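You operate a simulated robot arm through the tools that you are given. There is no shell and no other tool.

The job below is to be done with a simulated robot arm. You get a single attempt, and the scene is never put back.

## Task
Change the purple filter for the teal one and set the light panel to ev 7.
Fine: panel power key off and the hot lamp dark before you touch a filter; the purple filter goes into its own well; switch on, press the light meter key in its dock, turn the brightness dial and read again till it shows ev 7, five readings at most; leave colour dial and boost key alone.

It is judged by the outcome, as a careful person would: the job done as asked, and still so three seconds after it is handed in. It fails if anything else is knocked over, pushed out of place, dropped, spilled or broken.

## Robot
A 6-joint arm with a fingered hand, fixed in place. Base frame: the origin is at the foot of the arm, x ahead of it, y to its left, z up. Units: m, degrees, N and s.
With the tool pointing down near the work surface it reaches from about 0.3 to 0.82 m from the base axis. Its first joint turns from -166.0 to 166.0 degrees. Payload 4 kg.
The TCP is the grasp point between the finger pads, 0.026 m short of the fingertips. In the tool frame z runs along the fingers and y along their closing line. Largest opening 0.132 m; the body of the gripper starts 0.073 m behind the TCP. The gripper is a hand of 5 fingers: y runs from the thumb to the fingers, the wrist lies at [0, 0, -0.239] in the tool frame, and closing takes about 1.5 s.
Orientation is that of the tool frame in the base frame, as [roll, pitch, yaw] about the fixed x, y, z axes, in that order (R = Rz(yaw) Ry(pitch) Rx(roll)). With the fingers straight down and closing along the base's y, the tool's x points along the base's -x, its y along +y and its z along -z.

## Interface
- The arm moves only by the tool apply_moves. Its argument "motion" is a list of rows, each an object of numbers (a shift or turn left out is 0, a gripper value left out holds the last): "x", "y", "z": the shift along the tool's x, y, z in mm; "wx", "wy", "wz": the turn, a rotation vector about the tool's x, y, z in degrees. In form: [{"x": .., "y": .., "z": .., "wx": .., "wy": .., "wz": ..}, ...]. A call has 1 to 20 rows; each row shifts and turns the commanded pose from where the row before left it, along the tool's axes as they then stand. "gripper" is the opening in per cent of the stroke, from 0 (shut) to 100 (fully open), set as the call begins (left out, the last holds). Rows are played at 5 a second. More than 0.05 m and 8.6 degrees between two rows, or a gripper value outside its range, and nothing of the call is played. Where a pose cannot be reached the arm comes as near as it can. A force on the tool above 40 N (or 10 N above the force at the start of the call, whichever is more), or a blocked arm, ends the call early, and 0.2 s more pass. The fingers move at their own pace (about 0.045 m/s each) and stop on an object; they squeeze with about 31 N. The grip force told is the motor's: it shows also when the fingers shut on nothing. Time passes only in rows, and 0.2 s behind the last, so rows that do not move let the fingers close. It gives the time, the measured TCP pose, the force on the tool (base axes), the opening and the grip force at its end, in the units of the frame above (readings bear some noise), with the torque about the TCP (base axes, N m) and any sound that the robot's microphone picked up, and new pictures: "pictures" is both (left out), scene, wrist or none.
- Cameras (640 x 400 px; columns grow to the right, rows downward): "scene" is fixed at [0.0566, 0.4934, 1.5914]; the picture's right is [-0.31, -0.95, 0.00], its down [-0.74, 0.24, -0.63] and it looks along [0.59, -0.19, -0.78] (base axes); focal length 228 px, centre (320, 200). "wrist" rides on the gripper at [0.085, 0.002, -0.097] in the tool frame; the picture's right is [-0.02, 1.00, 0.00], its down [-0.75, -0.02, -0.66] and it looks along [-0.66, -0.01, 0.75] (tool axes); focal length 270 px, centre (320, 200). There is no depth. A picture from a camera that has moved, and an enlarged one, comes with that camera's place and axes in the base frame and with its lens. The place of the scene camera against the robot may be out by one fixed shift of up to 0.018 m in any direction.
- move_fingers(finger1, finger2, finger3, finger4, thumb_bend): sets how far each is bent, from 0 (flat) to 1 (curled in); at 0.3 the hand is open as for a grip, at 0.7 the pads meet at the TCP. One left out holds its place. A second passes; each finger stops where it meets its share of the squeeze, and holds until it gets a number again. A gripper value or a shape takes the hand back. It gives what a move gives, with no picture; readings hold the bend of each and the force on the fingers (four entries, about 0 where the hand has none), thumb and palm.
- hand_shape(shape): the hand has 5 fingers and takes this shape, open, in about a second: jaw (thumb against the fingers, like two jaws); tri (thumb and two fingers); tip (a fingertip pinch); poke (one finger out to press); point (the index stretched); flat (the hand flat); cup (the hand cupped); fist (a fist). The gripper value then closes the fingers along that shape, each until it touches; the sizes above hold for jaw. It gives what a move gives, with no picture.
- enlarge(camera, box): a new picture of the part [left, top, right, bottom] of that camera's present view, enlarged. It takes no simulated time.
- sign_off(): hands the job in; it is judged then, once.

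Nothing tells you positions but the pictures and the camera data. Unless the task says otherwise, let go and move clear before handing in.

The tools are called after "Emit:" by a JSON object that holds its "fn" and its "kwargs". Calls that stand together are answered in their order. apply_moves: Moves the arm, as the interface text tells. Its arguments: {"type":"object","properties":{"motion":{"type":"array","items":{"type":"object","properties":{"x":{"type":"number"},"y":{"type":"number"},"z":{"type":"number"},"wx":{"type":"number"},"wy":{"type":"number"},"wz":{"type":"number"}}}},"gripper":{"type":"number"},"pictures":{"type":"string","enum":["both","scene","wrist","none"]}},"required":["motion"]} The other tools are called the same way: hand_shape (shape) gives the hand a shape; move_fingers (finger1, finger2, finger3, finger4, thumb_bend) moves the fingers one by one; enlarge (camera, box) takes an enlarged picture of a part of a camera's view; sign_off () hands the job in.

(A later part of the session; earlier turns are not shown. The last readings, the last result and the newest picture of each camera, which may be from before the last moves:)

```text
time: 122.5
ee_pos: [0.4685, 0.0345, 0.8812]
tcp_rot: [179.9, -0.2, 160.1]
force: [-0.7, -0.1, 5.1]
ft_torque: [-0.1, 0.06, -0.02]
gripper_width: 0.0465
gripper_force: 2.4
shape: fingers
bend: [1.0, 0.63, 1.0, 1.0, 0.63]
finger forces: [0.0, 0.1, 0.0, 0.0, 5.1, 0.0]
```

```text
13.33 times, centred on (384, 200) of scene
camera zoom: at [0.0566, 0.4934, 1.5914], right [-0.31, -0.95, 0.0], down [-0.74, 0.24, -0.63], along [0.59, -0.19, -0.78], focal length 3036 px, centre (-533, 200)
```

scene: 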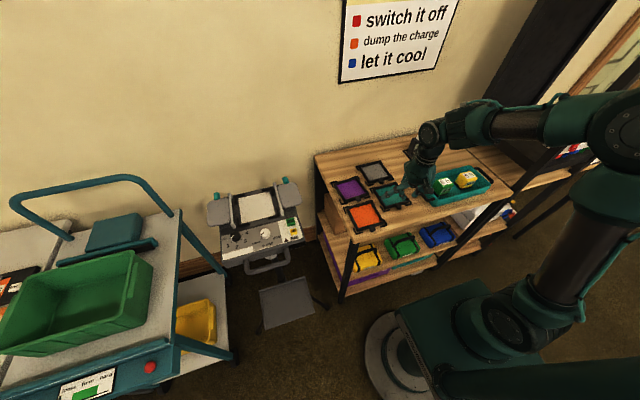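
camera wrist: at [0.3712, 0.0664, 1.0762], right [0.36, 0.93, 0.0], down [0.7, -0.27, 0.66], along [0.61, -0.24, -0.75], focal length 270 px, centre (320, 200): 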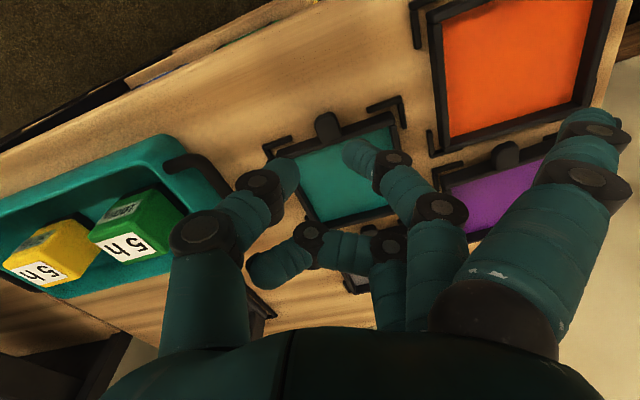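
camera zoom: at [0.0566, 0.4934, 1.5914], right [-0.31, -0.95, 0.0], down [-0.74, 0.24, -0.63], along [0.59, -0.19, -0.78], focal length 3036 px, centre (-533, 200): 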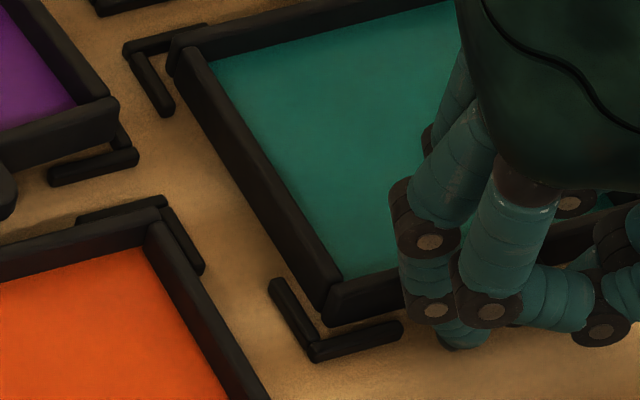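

The thumb touched at TCP z = 0.8815, so the table is lower (about 0.847) than I estimated, and the tab centre is then about (0.472, 0.0354). I'm raising slightly and shifting 5 mm forward before closing.

Emit:
{"fn": "apply_moves", "kwargs": {"motion": [{"z": -2.5}, {"x": -5.0, "y": 1.6}, {}], "pictures": "none"}}

Emit:
{"fn": "apply_moves", "kwargs": {"motion": [{"z": 1}, {}], "pictures": "none"}}

Emit:
{"fn": "move_fingers", "kwargs": {"finger2": 0.66, "thumb_bend": 0.66}}

Emit:
{"fn": "move_fingers", "kwargs": {"finger2": 0.7, "thumb_bend": 0.7}}

Emit:
{"fn": "enlarge", "kwargs": {"camera": "scene", "box": [360, 185, 408, 215]}}

```text
time: 123.3
ee_pos: [0.4742, 0.0345, 0.8846]
tcp_rot: [180.0, -0.1, 160.1]
force: [0.9, 0.0, 0.4]
ft_torque: [-0.02, 0.01, -0.01]
gripper_width: 0.0464
gripper_force: 0.0
shape: fingers
bend: [1.0, 0.63, 1.0, 1.0, 0.63]
finger forces: [0.1, 0.0, 0.0, 0.0, 0.1, 0.1]
```

```text
time: 123.9
ee_pos: [0.4744, 0.0336, 0.8824]
tcp_rot: [180.0, -0.1, 160.1]
force: [-1.1, 0.6, -0.1]
ft_torque: [0.01, -0.02, 0.0]
gripper_width: 0.0465
gripper_force: 0.0
shape: fingers
bend: [1.0, 0.63, 1.0, 1.0, 0.63]
finger forces: [0.0, 0.1, 0.1, 0.0, 0.0, 0.0]
```

```text
time: 124.9
ee_pos: [0.4755, 0.0336, 0.8816]
tcp_rot: [179.9, -0.1, 160.1]
force: [0.0, 0.1, -0.3]
ft_torque: [0.02, 0.02, 0.0]
gripper_width: 0.0456
gripper_force: 0.8
shape: fingers
bend: [1.0, 0.65, 1.0, 1.0, 0.65]
finger forces: [0.0, 0.9, 0.0, 0.0, 0.8, 0.0]
```

```text
time: 125.9
ee_pos: [0.4753, 0.0338, 0.8823]
tcp_rot: [180.0, -0.1, 160.1]
force: [0.2, -0.3, 0.3]
ft_torque: [0.03, 0.03, -0.04]
gripper_width: 0.0451
gripper_force: 5.0
shape: fingers
bend: [1.0, 0.65, 1.0, 1.0, 0.68]
finger forces: [0.0, 4.6, 0.1, 0.0, 4.7, 0.0]
```

```text
13.33 times, centred on (384, 200) of scene
camera zoom: at [0.0566, 0.4934, 1.5914], right [-0.31, -0.95, 0.0], down [-0.74, 0.24, -0.63], along [0.59, -0.19, -0.78], focal length 3036 px, centre (-533, 200)
```

zoom: 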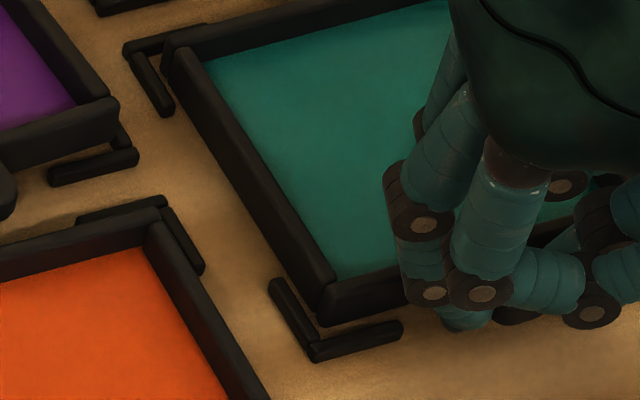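

There's good balanced contact on the tab (4.6/4.7 N). I'm tightening.

Emit:
{"fn": "move_fingers", "kwargs": {"finger2": 0.78, "thumb_bend": 0.8}}

Emit:
{"fn": "apply_moves", "kwargs": {"motion": [{"z": -3}, {"z": -3}, {}], "pictures": "none"}}

Emit:
{"fn": "enlarge", "kwargs": {"camera": "scene", "box": [350, 165, 414, 215]}}

```text
time: 126.9
ee_pos: [0.4754, 0.0333, 0.8828]
tcp_rot: [-180.0, -0.2, 160.1]
force: [-1.3, -3.2, 1.7]
ft_torque: [-0.01, 0.07, 0.02]
gripper_width: 0.0433
gripper_force: 14.1
shape: fingers
bend: [1.0, 0.71, 1.0, 1.0, 0.72]
finger forces: [0.1, 11.2, 0.0, 0.0, 15.8, 0.1]
```

```text
time: 127.7
ee_pos: [0.474, 0.0345, 0.888]
tcp_rot: [-179.9, -0.1, 160.1]
force: [-1.0, -2.6, 0.3]
ft_torque: [0.0, 0.04, -0.02]
gripper_width: 0.0429
gripper_force: 12.5
shape: fingers
bend: [1.0, 0.7, 1.0, 1.0, 0.73]
finger forces: [0.1, 11.8, 0.1, 0.0, 14.1, 0.0]
```

```text
8.00 times, centred on (382, 190) of scene
camera zoom: at [0.0566, 0.4934, 1.5914], right [-0.31, -0.95, 0.0], down [-0.74, 0.24, -0.63], along [0.59, -0.19, -0.78], focal length 1822 px, centre (-176, 280)
```

zoom: 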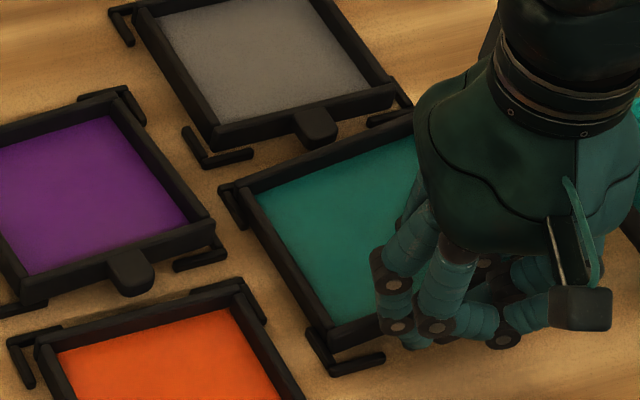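

It's lifting. I'm continuing up slowly and checking that it stays in the grip.

Emit:
{"fn": "apply_moves", "kwargs": {"motion": [{"z": -4}, {"z": -4}, {"z": -5}, {"z": -5}, {"z": -6}, {"z": -6}, {}], "pictures": "wrist"}}

Emit:
{"fn": "enlarge", "kwargs": {"camera": "scene", "box": [350, 155, 414, 205]}}

```text
time: 129.3
ee_pos: [0.473, 0.0342, 0.919]
tcp_rot: [-180.0, -0.1, 160.1]
force: [0.1, 0.4, -0.8]
ft_torque: [-0.02, 0.05, 0.01]
gripper_width: 0.0429
gripper_force: 13.5
shape: fingers
bend: [1.0, 0.7, 1.0, 1.0, 0.74]
finger forces: [0.0, 13.3, 0.1, 0.0, 13.3, 0.1]
camera wrist: at [0.3966, 0.0638, 1.0158], right [0.36, 0.93, 0.0], down [0.7, -0.27, 0.66], along [0.61, -0.24, -0.75], focal length 270 px, centre (320, 200)
```

wrist: 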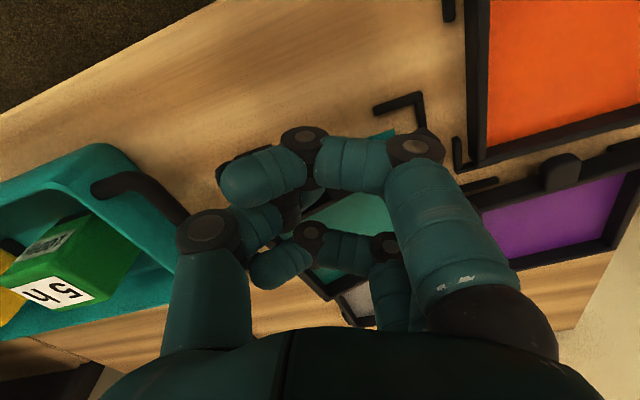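

```text
8.00 times, centred on (382, 180) of scene
camera zoom: at [0.0566, 0.4934, 1.5914], right [-0.31, -0.95, 0.0], down [-0.74, 0.24, -0.63], along [0.59, -0.19, -0.78], focal length 1822 px, centre (-176, 360)
```

zoom: 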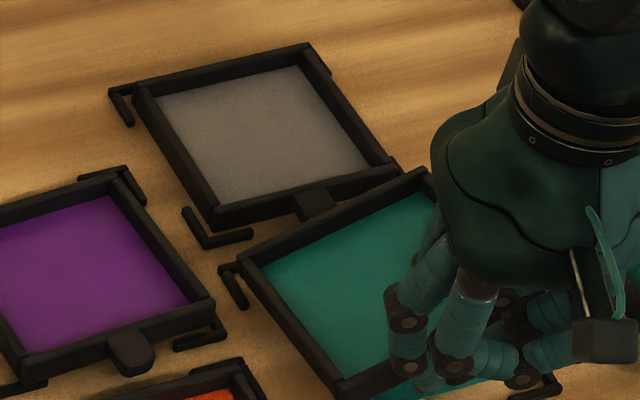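

Held and clear. I'm raising it gently to the height where I can judge its tilt edge-on.

Emit:
{"fn": "apply_moves", "kwargs": {"motion": [{"z": -15}, {"z": -20}, {"z": -20}, {"z": -20}, {"z": -20}, {"z": -20}, {"z": -20}, {"z": -20}, {"z": -20}, {"z": -20}, {"z": -20}, {"z": -20}, {"z": -20}, {"z": -20}, {"z": -20}, {"z": -20}, {"z": -20}, {"z": -15}, {}], "pictures": "none"}}

Emit:
{"fn": "apply_moves", "kwargs": {"motion": [{"x": -4, "y": 25}, {"x": -4, "y": 25}, {"x": -4, "y": 25}, {"x": -4, "y": 25}, {"x": -4, "y": 25}, {"x": -4, "y": 25}, {}]}}

Emit:
{"fn": "enlarge", "kwargs": {"camera": "scene", "box": [320, 60, 416, 120]}}

```text
time: 133.3
ee_pos: [0.4746, 0.0327, 1.2684]
tcp_rot: [-180.0, -0.1, 160.1]
force: [0.1, 0.6, -1.3]
ft_torque: [0.01, 0.02, 0.0]
gripper_width: 0.0428
gripper_force: 13.5
shape: fingers
bend: [1.0, 0.7, 1.0, 1.0, 0.74]
finger forces: [0.0, 13.6, 0.1, 0.0, 13.3, 0.0]
```

```text
time: 134.9
ee_pos: [0.5479, 0.1652, 1.2692]
tcp_rot: [180.0, -0.1, 160.1]
force: [0.5, -0.1, -0.2]
ft_torque: [0.01, 0.05, -0.01]
gripper_width: 0.0427
gripper_force: 13.3
shape: fingers
bend: [1.0, 0.7, 1.0, 1.0, 0.74]
finger forces: [0.1, 13.5, 0.0, 0.0, 13.3, 0.0]
camera wrist: at [0.47, 0.1961, 1.366], right [0.36, 0.93, 0.0], down [0.7, -0.27, 0.66], along [0.61, -0.24, -0.75], focal length 270 px, centre (320, 200)
```

scene: 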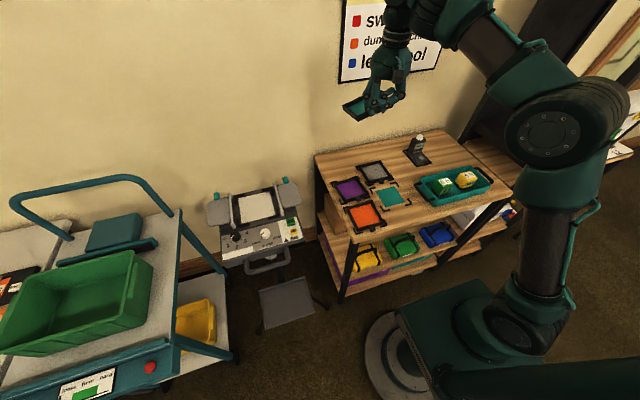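
wrist: 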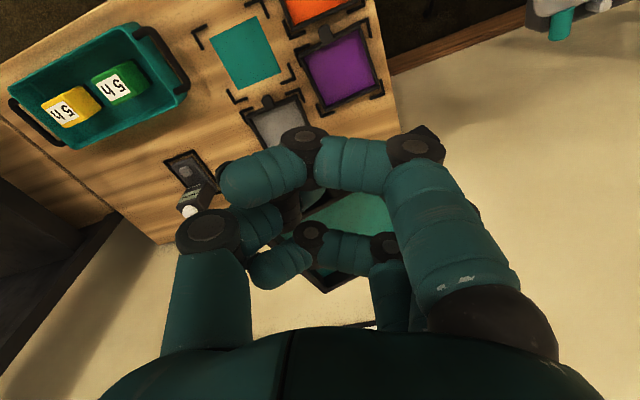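

```text
6.67 times, centred on (368, 90) of scene
camera zoom: at [0.0566, 0.4934, 1.5914], right [-0.31, -0.95, 0.0], down [-0.74, 0.24, -0.63], along [0.59, -0.19, -0.78], focal length 1518 px, centre (0, 933)
```

zoom: 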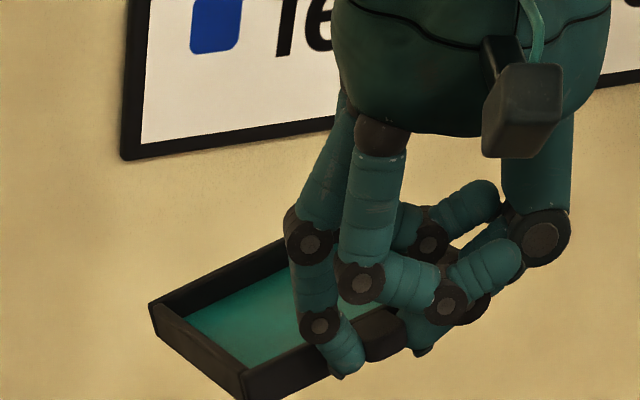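

The edge-on view shows the teal filter rolled about 15° (left side low) and sagging about 13°, with nearly no yaw. I'm counter-tilting the hand to level it.

Emit:
{"fn": "apply_moves", "kwargs": {"motion": [{"wx": -6.2, "wy": -2.5, "wz": -0.33}, {"wx": -6.2, "wy": -2.5, "wz": -0.33}, {"wx": -6.2, "wy": -2.5, "wz": -0.33}, {}], "pictures": "none"}}

Emit:
{"fn": "enlarge", "kwargs": {"camera": "scene", "box": [320, 60, 416, 120]}}

```text
time: 135.9
ee_pos: [0.5574, 0.1663, 1.2812]
tcp_rot: [161.6, 7.3, 160.0]
force: [0.3, -0.1, -0.3]
ft_torque: [0.02, 0.01, -0.02]
gripper_width: 0.0426
gripper_force: 13.3
shape: fingers
bend: [1.0, 0.7, 1.0, 1.0, 0.74]
finger forces: [0.0, 13.2, 0.0, 0.1, 13.3, 0.1]
out of reach, approached as far as the arm can: row 3
```

```text
6.67 times, centred on (368, 90) of scene
camera zoom: at [0.0566, 0.4934, 1.5914], right [-0.31, -0.95, 0.0], down [-0.74, 0.24, -0.63], along [0.59, -0.19, -0.78], focal length 1518 px, centre (0, 933)
```

zoom: 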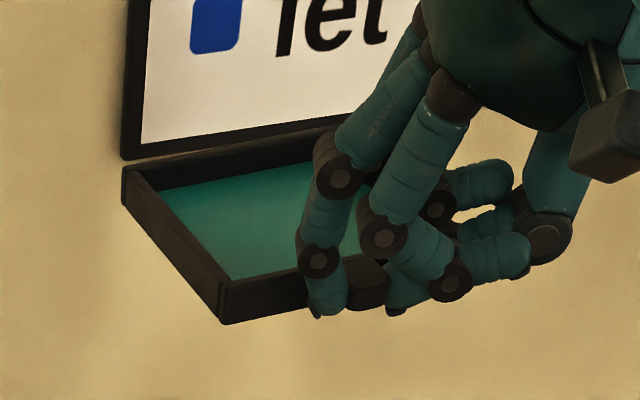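

The filter is now level within about 2°. I'm opening the idle index so the wrist camera can see the tab and measure where the filter sits in the hand.

Emit:
{"fn": "move_fingers", "kwargs": {"finger1": 0.0}}

Emit:
{"fn": "apply_moves", "kwargs": {"motion": [{}], "pictures": "wrist"}}

Emit:
{"fn": "enlarge", "kwargs": {"camera": "wrist", "box": [240, 70, 464, 210]}}

Emit:
{"fn": "enlarge", "kwargs": {"camera": "scene", "box": [320, 60, 416, 120]}}

```text
time: 136.9
ee_pos: [0.5578, 0.1674, 1.2816]
tcp_rot: [161.5, 7.2, 160.0]
force: [-0.2, 0.3, -1.4]
ft_torque: [-0.01, 0.02, 0.05]
gripper_width: 0.101
gripper_force: 12.7
shape: fingers
bend: [0.0, 0.7, 1.0, 1.0, 0.74]
finger forces: [0.0, 13.3, 0.0, 0.0, 13.4, 0.0]
```

```text
time: 137.3
ee_pos: [0.556, 0.1668, 1.2819]
tcp_rot: [161.5, 7.2, 160.0]
force: [-0.2, -0.1, -1.2]
ft_torque: [0.0, 0.04, 0.0]
gripper_width: 0.1012
gripper_force: 13.5
shape: fingers
bend: [0.0, 0.7, 1.0, 1.0, 0.74]
finger forces: [0.1, 13.3, 0.1, 0.0, 13.3, 0.0]
camera wrist: at [0.4578, 0.1723, 1.3629], right [0.31, 0.9, 0.32], down [0.55, -0.44, 0.71], along [0.78, -0.04, -0.63], focal length 270 px, centre (320, 200)
```

wrist: 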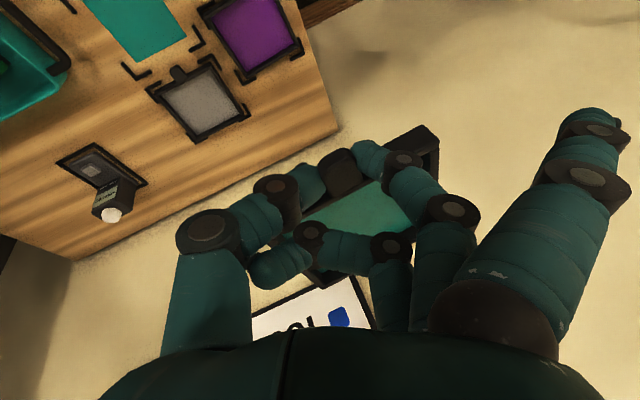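

```text
2.86 times, centred on (352, 140) of wrist
camera zoom: at [0.4578, 0.1723, 1.3629], right [0.31, 0.9, 0.32], down [0.55, -0.44, 0.71], along [0.78, -0.04, -0.63], focal length 772 px, centre (229, 371)
```

zoom: 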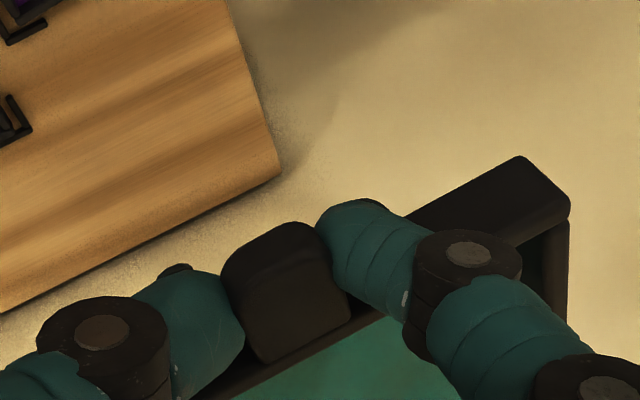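

```text
6.67 times, centred on (368, 90) of scene
camera zoom: at [0.0566, 0.4934, 1.5914], right [-0.31, -0.95, 0.0], down [-0.74, 0.24, -0.63], along [0.59, -0.19, -0.78], focal length 1518 px, centre (0, 933)
```

zoom: 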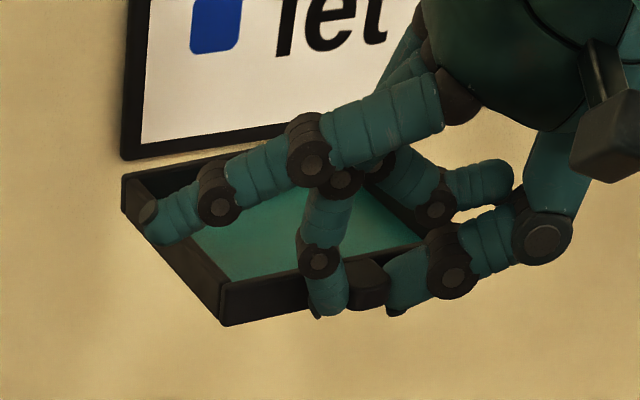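

With the improved calibration (scene camera shift ≈ −6, +8, −15 mm), both cameras agree on where the filter sits in the hand. I'm carrying it over to the panel at a safe height.

Emit:
{"fn": "apply_moves", "kwargs": {"motion": [{"x": 13.1, "y": 17.7, "z": 12.1}, {"x": 13.1, "y": 17.7, "z": 12.1}, {"x": 13.1, "y": 17.7, "z": 12.1}, {"x": 13.1, "y": 17.7, "z": 12.1}, {"x": 13.1, "y": 17.7, "z": 12.1}, {"x": 13.1, "y": 17.7, "z": 12.1}, {"x": 13.1, "y": 17.7, "z": 12.1}, {"x": 13.1, "y": 17.7, "z": 12.1}, {"x": 13.1, "y": 17.7, "z": 12.1}, {"x": 13.1, "y": 17.7, "z": 12.1}, {"x": 13.1, "y": 17.7, "z": 12.1}, {"x": 13.1, "y": 17.7, "z": 12.1}, {"x": 13.1, "y": 17.7, "z": 12.1}, {"x": 13.1, "y": 17.7, "z": 12.1}, {"x": 13.1, "y": 17.7, "z": 12.1}, {"x": 13.1, "y": 17.7, "z": 12.1}, {}]}}

Emit:
{"fn": "enlarge", "kwargs": {"camera": "wrist", "box": [180, 60, 460, 235]}}

Emit:
{"fn": "enlarge", "kwargs": {"camera": "scene", "box": [200, 150, 296, 230]}}

```text
time: 140.9
ee_pos: [0.501, 0.5511, 1.1828]
tcp_rot: [161.2, 7.4, 159.9]
force: [0.4, -0.4, -1.7]
ft_torque: [0.0, 0.05, 0.04]
gripper_width: 0.101
gripper_force: 13.4
shape: fingers
bend: [0.0, 0.69, 1.0, 1.0, 0.75]
finger forces: [0.0, 13.3, 0.0, 0.0, 13.3, 0.0]
out of reach, approached as far as the arm can: row 1, 2, 3, 4, 5, 7
camera wrist: at [0.4008, 0.5562, 1.2652], right [0.31, 0.9, 0.32], down [0.55, -0.44, 0.71], along [0.78, -0.04, -0.63], focal length 270 px, centre (320, 200)
```

scene: 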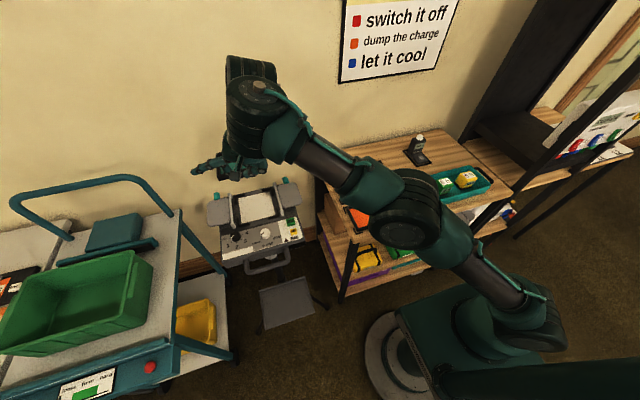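
wrist: 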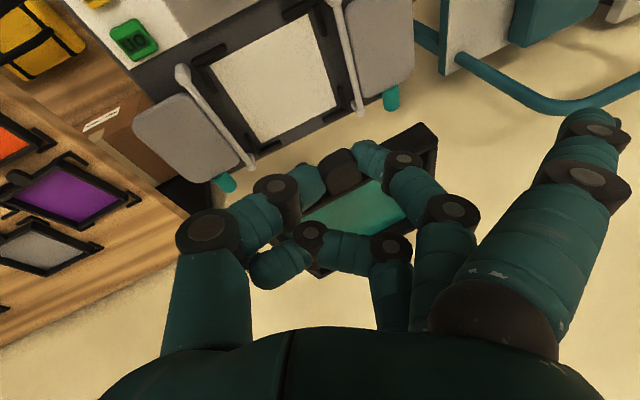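

```text
2.29 times, centred on (320, 148) of wrist
camera zoom: at [0.4008, 0.5562, 1.2652], right [0.31, 0.9, 0.32], down [0.55, -0.44, 0.71], along [0.78, -0.04, -0.63], focal length 618 px, centre (320, 320)
```

zoom: 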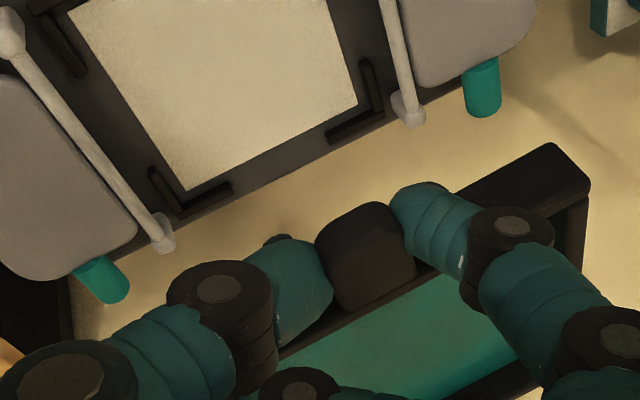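

```text
5.00 times, centred on (248, 190) of scene
camera zoom: at [0.0566, 0.4934, 1.5914], right [-0.31, -0.95, 0.0], down [-0.74, 0.24, -0.63], along [0.59, -0.19, -0.78], focal length 1138 px, centre (680, 250)
```

zoom: 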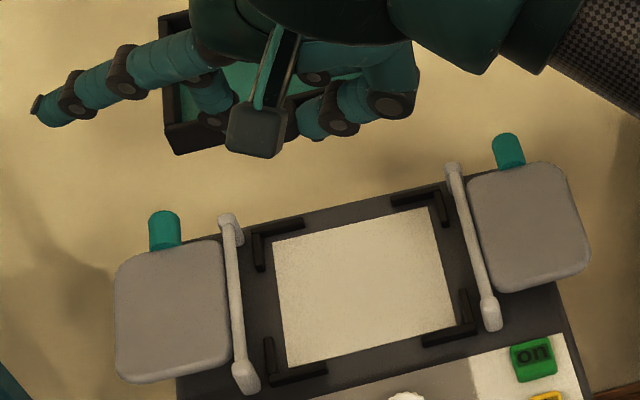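

The bare panel and its four corner brackets are clearly visible; the well centre is about (0.549, 0.561) with several mm of play. I'm moving above it and descending to about 40 mm above the brackets.

Emit:
{"fn": "apply_moves", "kwargs": {"motion": [{"x": 5.7, "y": -8.2, "z": 18.3}, {"x": 5.7, "y": -8.2, "z": 18.3}, {"x": 5.7, "y": -8.2, "z": 18.3}, {"x": 5.7, "y": -8.2, "z": 18.3}, {"x": 5.7, "y": -8.2, "z": 18.3}, {"x": 5.7, "y": -8.2, "z": 18.3}, {}], "pictures": "wrist"}}

Emit:
{"fn": "enlarge", "kwargs": {"camera": "wrist", "box": [180, 60, 460, 235]}}

Emit:
{"fn": "enlarge", "kwargs": {"camera": "scene", "box": [200, 170, 296, 230]}}

```text
time: 142.5
ee_pos: [0.5049, 0.5751, 1.0848]
tcp_rot: [161.5, 7.4, 159.9]
force: [-0.4, 0.0, -0.3]
ft_torque: [0.01, 0.05, -0.03]
gripper_width: 0.1009
gripper_force: 12.8
shape: fingers
bend: [0.0, 0.69, 1.0, 1.0, 0.75]
finger forces: [0.0, 13.4, 0.0, 0.0, 13.3, 0.1]
out of reach, approached as far as the arm can: row 3, 4, 5, 6
camera wrist: at [0.4068, 0.5812, 1.1658], right [0.31, 0.9, 0.32], down [0.55, -0.44, 0.71], along [0.78, -0.04, -0.63], focal length 270 px, centre (320, 200)
```

wrist: 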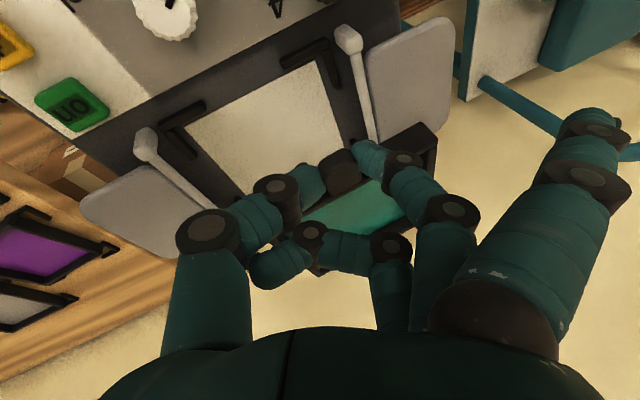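

```text
2.29 times, centred on (320, 148) of wrist
camera zoom: at [0.4068, 0.5812, 1.1658], right [0.31, 0.9, 0.32], down [0.55, -0.44, 0.71], along [0.78, -0.04, -0.63], focal length 618 px, centre (320, 320)
```

zoom: 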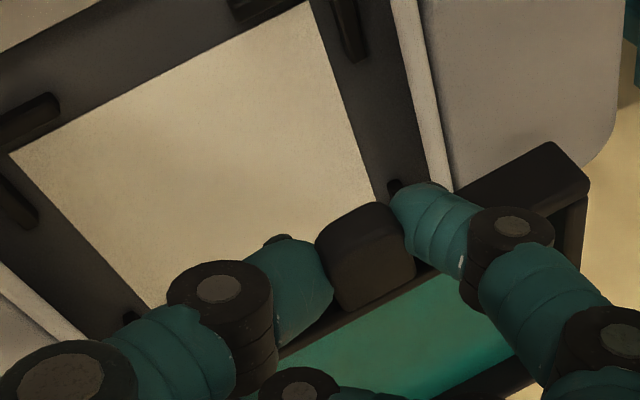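

```text
6.67 times, centred on (248, 200) of scene
camera zoom: at [0.0566, 0.4934, 1.5914], right [-0.31, -0.95, 0.0], down [-0.74, 0.24, -0.63], along [0.59, -0.19, -0.78], focal length 1518 px, centre (800, 200)
```

zoom: 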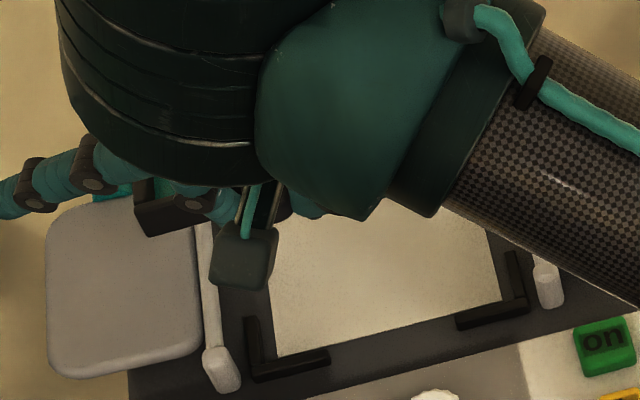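

The arm is near a joint limit in this tilted posture and has drifted. I'm trying a small straight-down move to see whether it regains freedom lower down.

Emit:
{"fn": "apply_moves", "kwargs": {"motion": [{"x": 1.3, "y": -3.1, "z": 9.4}, {}], "pictures": "none"}}

Emit:
{"fn": "apply_moves", "kwargs": {"motion": [{"x": 12, "y": -10}, {}], "pictures": "none"}}

```text
time: 143.1
ee_pos: [0.5081, 0.5791, 1.075]
tcp_rot: [161.4, 7.4, 159.9]
force: [0.4, 0.5, -1.5]
ft_torque: [-0.03, 0.06, -0.01]
gripper_width: 0.1012
gripper_force: 13.3
shape: fingers
bend: [0.0, 0.69, 1.0, 1.0, 0.75]
finger forces: [0.0, 13.5, 0.0, 0.1, 13.3, 0.0]
out of reach, approached as far as the arm can: row 1
```

```text
time: 143.7
ee_pos: [0.5056, 0.5817, 1.0761]
tcp_rot: [161.5, 7.4, 159.9]
force: [0.1, -0.5, -1.2]
ft_torque: [-0.02, 0.03, -0.03]
gripper_width: 0.1012
gripper_force: 13.5
shape: fingers
bend: [0.0, 0.69, 1.0, 1.0, 0.75]
finger forces: [0.1, 13.2, 0.0, 0.1, 13.3, 0.0]
out of reach, approached as far as the arm can: row 1
```

Emit:
{"fn": "apply_moves", "kwargs": {"motion": [{"wx": 3, "wy": 3}, {"x": 12, "y": -10}, {}], "pictures": "none"}}

Emit:
{"fn": "apply_moves", "kwargs": {"motion": [{"x": 10, "y": -10}, {}], "pictures": "none"}}

```text
time: 144.5
ee_pos: [0.4917, 0.5785, 1.0738]
tcp_rot: [164.4, 4.5, 160.8]
force: [0.3, 0.1, -0.3]
ft_torque: [0.01, 0.04, 0.01]
gripper_width: 0.101
gripper_force: 13.1
shape: fingers
bend: [0.0, 0.69, 1.0, 1.0, 0.75]
finger forces: [0.1, 13.4, 0.1, 0.0, 13.3, 0.0]
```

```text
time: 145.1
ee_pos: [0.4849, 0.576, 1.074]
tcp_rot: [164.6, 4.5, 160.9]
force: [0.4, 0.4, -0.2]
ft_torque: [0.0, 0.03, 0.0]
gripper_width: 0.101
gripper_force: 13.8
shape: fingers
bend: [0.0, 0.69, 1.0, 1.0, 0.75]
finger forces: [0.0, 13.5, 0.0, 0.1, 13.3, 0.0]
out of reach, approached as far as the arm can: row 1
```

Less outward lean frees the arm, so I'll give back a few more degrees. The filter will sag slightly, which is fine for a far-edge-first placement. Then I'll move in over the well.

Emit:
{"fn": "apply_moves", "kwargs": {"motion": [{"wx": 3, "wy": 3}, {"x": 8, "y": -12}, {"x": 6, "y": -12}, {}], "pictures": "none"}}

Emit:
{"fn": "apply_moves", "kwargs": {"motion": [{"z": 12}, {}], "pictures": "wrist"}}

Emit:
{"fn": "enlarge", "kwargs": {"camera": "wrist", "box": [180, 60, 460, 235]}}

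Emit:
{"fn": "enlarge", "kwargs": {"camera": "scene", "box": [200, 170, 296, 230]}}

```text
time: 146.1
ee_pos: [0.4699, 0.5667, 1.0708]
tcp_rot: [167.6, 1.6, 161.4]
force: [0.3, 0.5, -0.8]
ft_torque: [0.0, 0.04, 0.02]
gripper_width: 0.1007
gripper_force: 13.2
shape: fingers
bend: [0.0, 0.69, 1.0, 1.0, 0.75]
finger forces: [0.1, 13.4, 0.1, 0.0, 13.3, 0.0]
out of reach, approached as far as the arm can: row 3
```

```text
time: 146.7
ee_pos: [0.4726, 0.5707, 1.0607]
tcp_rot: [167.6, 1.7, 161.5]
force: [0.1, -0.1, -0.6]
ft_torque: [-0.04, 0.01, 0.01]
gripper_width: 0.101
gripper_force: 12.7
shape: fingers
bend: [0.0, 0.69, 1.0, 1.0, 0.75]
finger forces: [0.0, 13.4, 0.0, 0.1, 13.3, 0.1]
out of reach, approached as far as the arm can: row 1
camera wrist: at [0.3854, 0.5805, 1.1527], right [0.32, 0.92, 0.22], down [0.65, -0.38, 0.66], along [0.69, -0.07, -0.72], focal length 270 px, centre (320, 200)
```

wrist: 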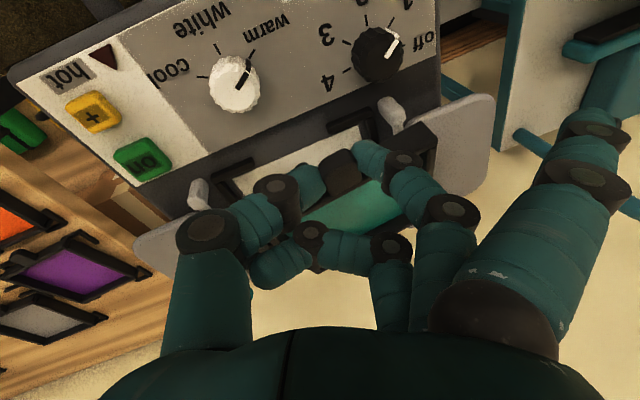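

```text
2.29 times, centred on (320, 148) of wrist
camera zoom: at [0.3854, 0.5805, 1.1527], right [0.32, 0.92, 0.22], down [0.65, -0.38, 0.66], along [0.69, -0.07, -0.72], focal length 618 px, centre (320, 320)
```

zoom: 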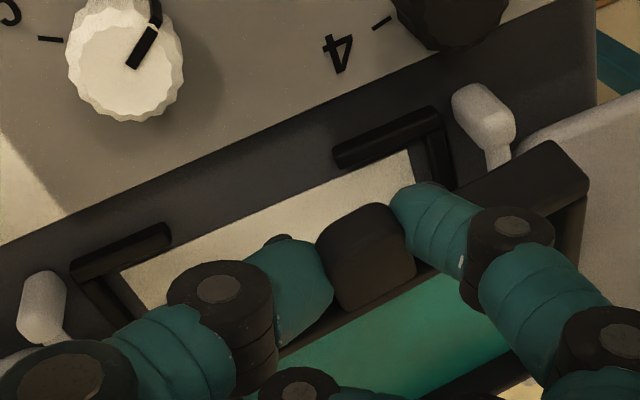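

```text
6.67 times, centred on (248, 200) of scene
camera zoom: at [0.0566, 0.4934, 1.5914], right [-0.31, -0.95, 0.0], down [-0.74, 0.24, -0.63], along [0.59, -0.19, -0.78], focal length 1518 px, centre (800, 200)
```

zoom: 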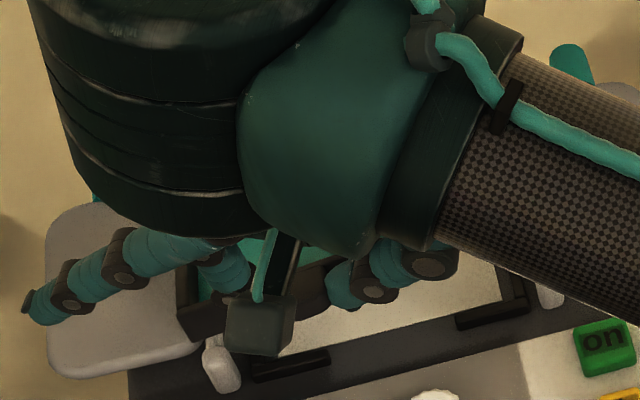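

The arm is still constrained with the leaned hand. I'm rising and bringing the hand back to level, which tracked well here before, and then reassessing.

Emit:
{"fn": "apply_moves", "kwargs": {"motion": [{"z": -25}, {"z": -25}, {"wx": 4, "wy": 0.5, "wz": 0.5}, {"wx": 4, "wy": 0.5, "wz": 0.5}, {"wx": 4.2, "wy": 0.5, "wz": 0.5}, {}], "pictures": "none"}}

Emit:
{"fn": "apply_moves", "kwargs": {"motion": [{"x": 10, "y": -10}, {}]}}

```text
time: 148.1
ee_pos: [0.4681, 0.5604, 1.1096]
tcp_rot: [179.7, 0.0, 160.2]
force: [0.2, 1.2, -1.4]
ft_torque: [-0.02, 0.04, 0.0]
gripper_width: 0.1008
gripper_force: 13.5
shape: fingers
bend: [0.0, 0.69, 1.0, 1.0, 0.75]
finger forces: [0.1, 13.3, 0.0, 0.0, 13.2, 0.1]
```

```text
time: 148.7
ee_pos: [0.456, 0.5548, 1.1086]
tcp_rot: [179.6, 0.0, 160.2]
force: [1.2, -0.1, -0.7]
ft_torque: [-0.01, 0.02, 0.01]
gripper_width: 0.1004
gripper_force: 13.8
shape: fingers
bend: [0.0, 0.69, 1.0, 1.0, 0.75]
finger forces: [0.1, 13.4, 0.0, 0.1, 13.1, 0.1]
camera wrist: at [0.3775, 0.5842, 1.2061], right [0.36, 0.93, 0.01], down [0.7, -0.27, 0.66], along [0.62, -0.23, -0.75], focal length 270 px, centre (320, 200)
```

scene: 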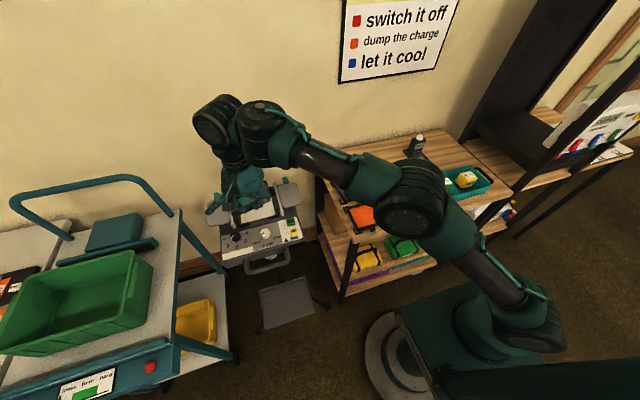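
wrist: 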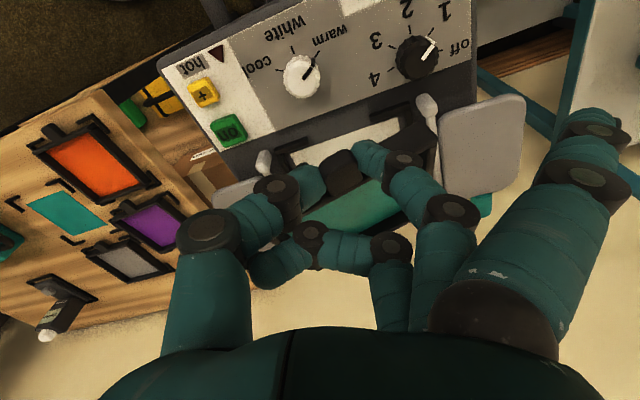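

Tracking is normal again with a level hand. I'll place the filter from here: the low far-left corner touches first, then pressing down rotates it flat. I'm moving over the well (TCP about (0.482, 0.551)) and lowering partway.

Emit:
{"fn": "apply_moves", "kwargs": {"motion": [{"x": -12.5, "y": 2.4}, {"x": -12.5, "y": 2.4}, {"z": 10}, {"z": 10}, {}], "pictures": "wrist"}}

Emit:
{"fn": "enlarge", "kwargs": {"camera": "wrist", "box": [180, 60, 460, 235]}}

Emit:
{"fn": "enlarge", "kwargs": {"camera": "scene", "box": [200, 170, 296, 230]}}

```text
time: 149.9
ee_pos: [0.4816, 0.5513, 1.0885]
tcp_rot: [179.5, 0.0, 160.1]
force: [0.5, 0.1, -1.1]
ft_torque: [-0.05, 0.03, -0.02]
gripper_width: 0.1008
gripper_force: 13.3
shape: fingers
bend: [0.0, 0.69, 1.0, 1.0, 0.75]
finger forces: [0.1, 13.4, 0.0, 0.0, 13.2, 0.0]
camera wrist: at [0.4032, 0.5808, 1.1861], right [0.36, 0.93, 0.01], down [0.7, -0.27, 0.66], along [0.62, -0.23, -0.75], focal length 270 px, centre (320, 200)
```

wrist: 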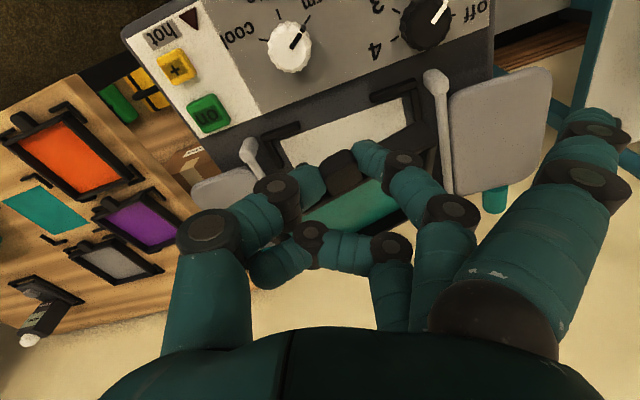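

```text
2.29 times, centred on (320, 148) of wrist
camera zoom: at [0.4032, 0.5808, 1.1861], right [0.36, 0.93, 0.01], down [0.7, -0.27, 0.66], along [0.62, -0.23, -0.75], focal length 618 px, centre (320, 320)
```

zoom: 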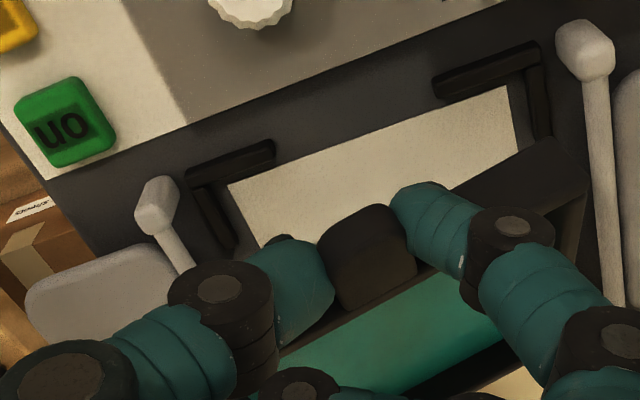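

```text
6.67 times, centred on (248, 200) of scene
camera zoom: at [0.0566, 0.4934, 1.5914], right [-0.31, -0.95, 0.0], down [-0.74, 0.24, -0.63], along [0.59, -0.19, -0.78], focal length 1518 px, centre (800, 200)
```

zoom: 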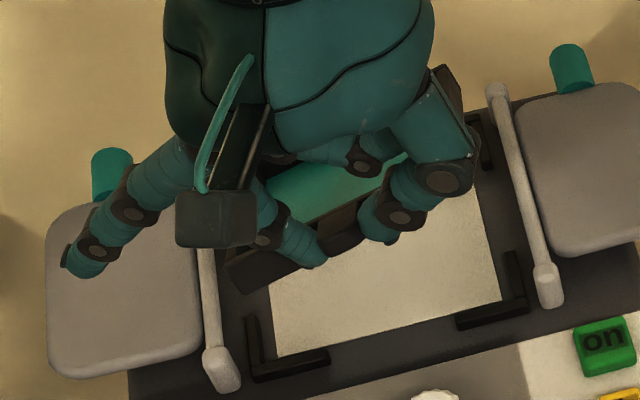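

Alignment looks right: the filter lies inside the four brackets in projection. I'm descending toward first contact.

Emit:
{"fn": "apply_moves", "kwargs": {"motion": [{"z": 12}, {"z": 12}, {"z": 10}, {}], "pictures": "none"}}

Emit:
{"fn": "enlarge", "kwargs": {"camera": "scene", "box": [200, 170, 296, 230]}}

Emit:
{"fn": "enlarge", "kwargs": {"camera": "wrist", "box": [180, 60, 460, 235]}}

```text
time: 150.9
ee_pos: [0.4816, 0.5519, 1.0553]
tcp_rot: [179.6, 0.1, 160.1]
force: [-0.5, -0.8, -0.4]
ft_torque: [-0.02, 0.0, -0.02]
gripper_width: 0.1005
gripper_force: 13.1
shape: fingers
bend: [0.0, 0.69, 1.0, 1.0, 0.75]
finger forces: [0.0, 13.4, 0.0, 0.0, 13.2, 0.1]
```

```text
6.67 times, centred on (248, 200) of scene
camera zoom: at [0.0566, 0.4934, 1.5914], right [-0.31, -0.95, 0.0], down [-0.74, 0.24, -0.63], along [0.59, -0.19, -0.78], focal length 1518 px, centre (800, 200)
```

zoom: 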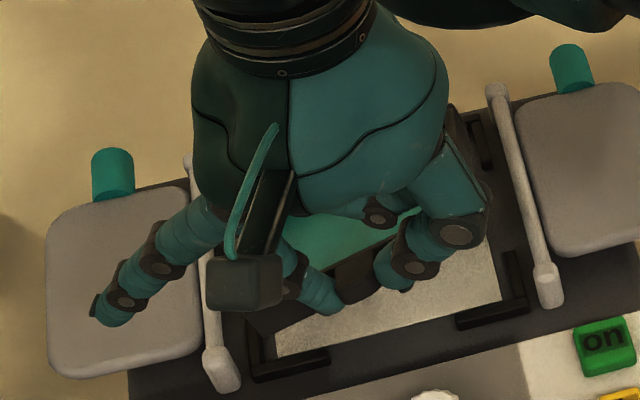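

```text
2.29 times, centred on (320, 148) of wrist
camera zoom: at [0.4029, 0.5816, 1.152], right [0.36, 0.93, 0.01], down [0.7, -0.27, 0.66], along [0.62, -0.23, -0.75], focal length 618 px, centre (320, 320)
```

zoom: 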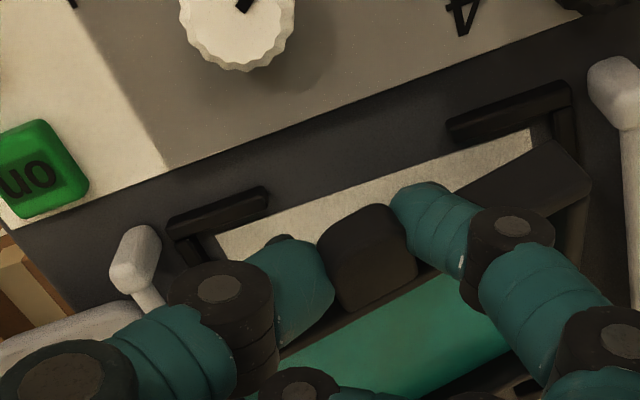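

Emit:
{"fn": "apply_moves", "kwargs": {"motion": [{"z": 5}, {"z": 5}, {}], "pictures": "none"}}

Emit:
{"fn": "apply_moves", "kwargs": {"motion": [{"z": 4}, {}], "pictures": "none"}}

Emit:
{"fn": "apply_moves", "kwargs": {"motion": [{"z": 4}, {}], "pictures": "none"}}

Emit:
{"fn": "enlarge", "kwargs": {"camera": "scene", "box": [200, 170, 296, 230]}}

Emit:
{"fn": "enlarge", "kwargs": {"camera": "wrist", "box": [180, 60, 460, 235]}}

```text
time: 151.7
ee_pos: [0.482, 0.552, 1.0458]
tcp_rot: [179.6, 0.1, 160.2]
force: [-0.1, 0.3, -1.2]
ft_torque: [-0.02, 0.02, 0.04]
gripper_width: 0.1008
gripper_force: 12.8
shape: fingers
bend: [0.0, 0.69, 1.0, 1.0, 0.75]
finger forces: [0.1, 13.2, 0.0, 0.0, 13.1, 0.1]
```

```text
time: 152.3
ee_pos: [0.4815, 0.5519, 1.0433]
tcp_rot: [179.7, 0.0, 160.2]
force: [-0.5, 0.7, -0.6]
ft_torque: [0.0, 0.0, 0.03]
gripper_width: 0.1007
gripper_force: 12.6
shape: fingers
bend: [0.0, 0.69, 1.0, 1.0, 0.75]
finger forces: [0.0, 13.1, 0.0, 0.0, 13.2, 0.1]
```

```text
time: 152.9
ee_pos: [0.4821, 0.5518, 1.038]
tcp_rot: [179.6, 0.0, 160.2]
force: [-0.5, -0.7, 0.0]
ft_torque: [-0.02, 0.0, -0.01]
gripper_width: 0.1009
gripper_force: 12.9
shape: fingers
bend: [0.0, 0.69, 1.0, 1.0, 0.75]
finger forces: [0.0, 13.1, 0.0, 0.0, 13.1, 0.0]
```

```text
6.67 times, centred on (248, 200) of scene
camera zoom: at [0.0566, 0.4934, 1.5914], right [-0.31, -0.95, 0.0], down [-0.74, 0.24, -0.63], along [0.59, -0.19, -0.78], focal length 1518 px, centre (800, 200)
```

zoom: 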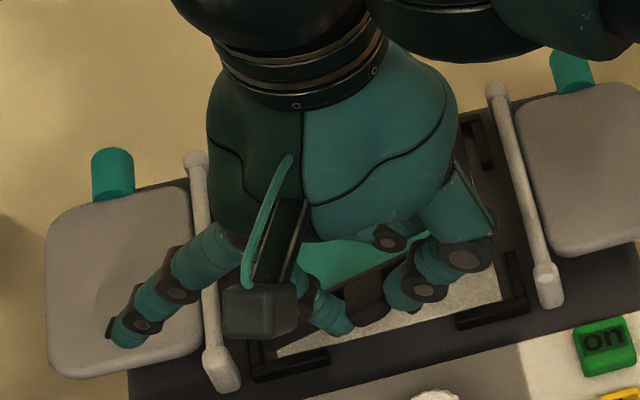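

```text
2.29 times, centred on (320, 148) of wrist
camera zoom: at [0.4031, 0.5811, 1.1349], right [0.36, 0.93, 0.01], down [0.7, -0.27, 0.66], along [0.62, -0.23, -0.75], focal length 618 px, centre (320, 320)
```

zoom: 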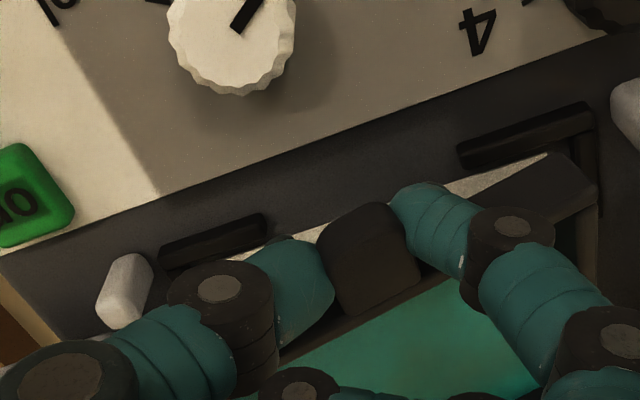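

The filter has touched and is rotating toward flat. I'm continuing to lower in small steps.

Emit:
{"fn": "apply_moves", "kwargs": {"motion": [{"z": 4}, {"z": 4}, {}], "pictures": "none"}}

Emit:
{"fn": "apply_moves", "kwargs": {"motion": [{"z": 4}, {"z": 4}, {}], "pictures": "none"}}

Emit:
{"fn": "enlarge", "kwargs": {"camera": "scene", "box": [200, 170, 296, 230]}}

Emit:
{"fn": "enlarge", "kwargs": {"camera": "wrist", "box": [180, 60, 460, 235]}}

```text
time: 153.7
ee_pos: [0.4833, 0.552, 1.0297]
tcp_rot: [179.7, -0.1, 160.1]
force: [-0.1, 0.0, 0.0]
ft_torque: [0.02, -0.03, -0.02]
gripper_width: 0.1006
gripper_force: 13.2
shape: fingers
bend: [0.0, 0.69, 1.0, 1.0, 0.75]
finger forces: [0.1, 13.0, 0.0, 0.0, 13.2, 0.0]
```

```text
time: 154.5
ee_pos: [0.4813, 0.5525, 1.0215]
tcp_rot: [179.6, 0.0, 160.2]
force: [-0.8, -0.8, -0.5]
ft_torque: [0.03, -0.03, -0.01]
gripper_width: 0.1002
gripper_force: 12.5
shape: fingers
bend: [0.0, 0.69, 1.0, 1.0, 0.75]
finger forces: [0.1, 12.8, 0.0, 0.0, 13.0, 0.0]
```

```text
6.67 times, centred on (248, 200) of scene
camera zoom: at [0.0566, 0.4934, 1.5914], right [-0.31, -0.95, 0.0], down [-0.74, 0.24, -0.63], along [0.59, -0.19, -0.78], focal length 1518 px, centre (800, 200)
```

zoom: 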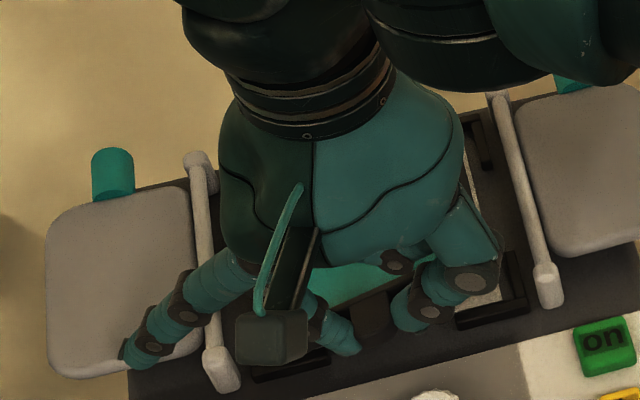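

```text
2.29 times, centred on (320, 148) of wrist
camera zoom: at [0.403, 0.5814, 1.1187], right [0.36, 0.93, 0.01], down [0.7, -0.27, 0.66], along [0.62, -0.23, -0.75], focal length 618 px, centre (320, 320)
```

zoom: 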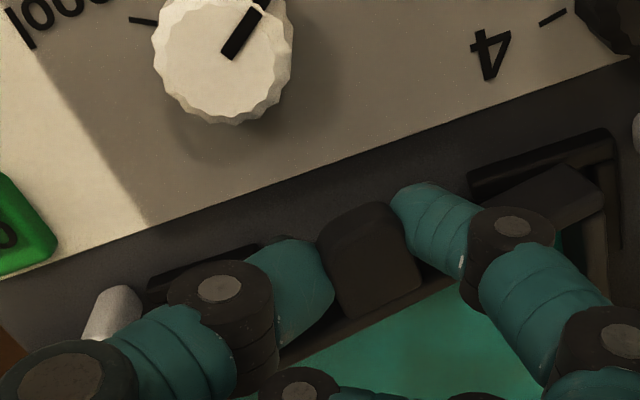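

Nearly there. I'm nudging 3 mm toward −y for side clearance, then finishing the descent.

Emit:
{"fn": "apply_moves", "kwargs": {"motion": [{"x": -1.0, "y": -2.8}, {"z": 4}, {}], "pictures": "none"}}

Emit:
{"fn": "apply_moves", "kwargs": {"motion": [{"z": 4}, {}], "pictures": "none"}}

Emit:
{"fn": "enlarge", "kwargs": {"camera": "wrist", "box": [180, 60, 460, 235]}}

Emit:
{"fn": "enlarge", "kwargs": {"camera": "scene", "box": [200, 170, 296, 230]}}

```text
time: 155.3
ee_pos: [0.4821, 0.5489, 1.0194]
tcp_rot: [179.6, 0.1, 160.1]
force: [-0.9, 0.0, 1.8]
ft_torque: [0.08, -0.03, 0.02]
gripper_width: 0.1009
gripper_force: 13.4
shape: fingers
bend: [0.0, 0.69, 1.0, 1.0, 0.75]
finger forces: [0.0, 12.8, 0.1, 0.0, 13.2, 0.0]
```

```text
time: 155.9
ee_pos: [0.4818, 0.5484, 1.013]
tcp_rot: [179.5, 0.0, 160.3]
force: [-0.2, 0.1, 1.6]
ft_torque: [0.14, -0.03, 0.01]
gripper_width: 0.1014
gripper_force: 13.2
shape: fingers
bend: [0.0, 0.7, 1.0, 1.0, 0.74]
finger forces: [0.0, 13.3, 0.0, 0.1, 14.3, 0.1]
```

```text
2.29 times, centred on (320, 148) of wrist
camera zoom: at [0.4031, 0.5776, 1.1111], right [0.36, 0.93, 0.01], down [0.7, -0.27, 0.66], along [0.62, -0.23, -0.75], focal length 618 px, centre (320, 320)
```

zoom: 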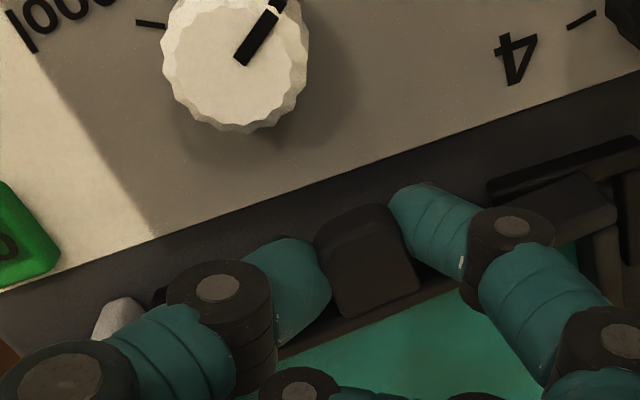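

```text
6.67 times, centred on (248, 200) of scene
camera zoom: at [0.0566, 0.4934, 1.5914], right [-0.31, -0.95, 0.0], down [-0.74, 0.24, -0.63], along [0.59, -0.19, -0.78], focal length 1518 px, centre (800, 200)
```

zoom: 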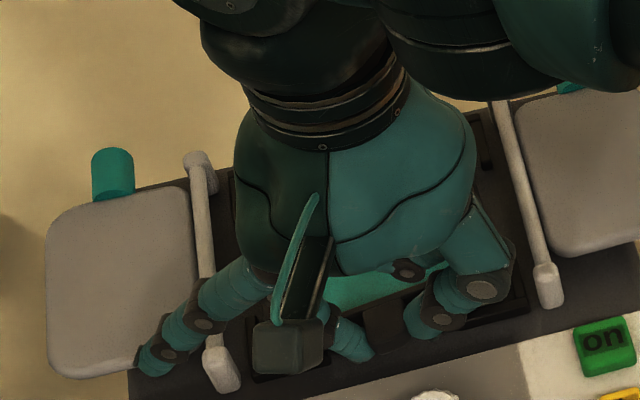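

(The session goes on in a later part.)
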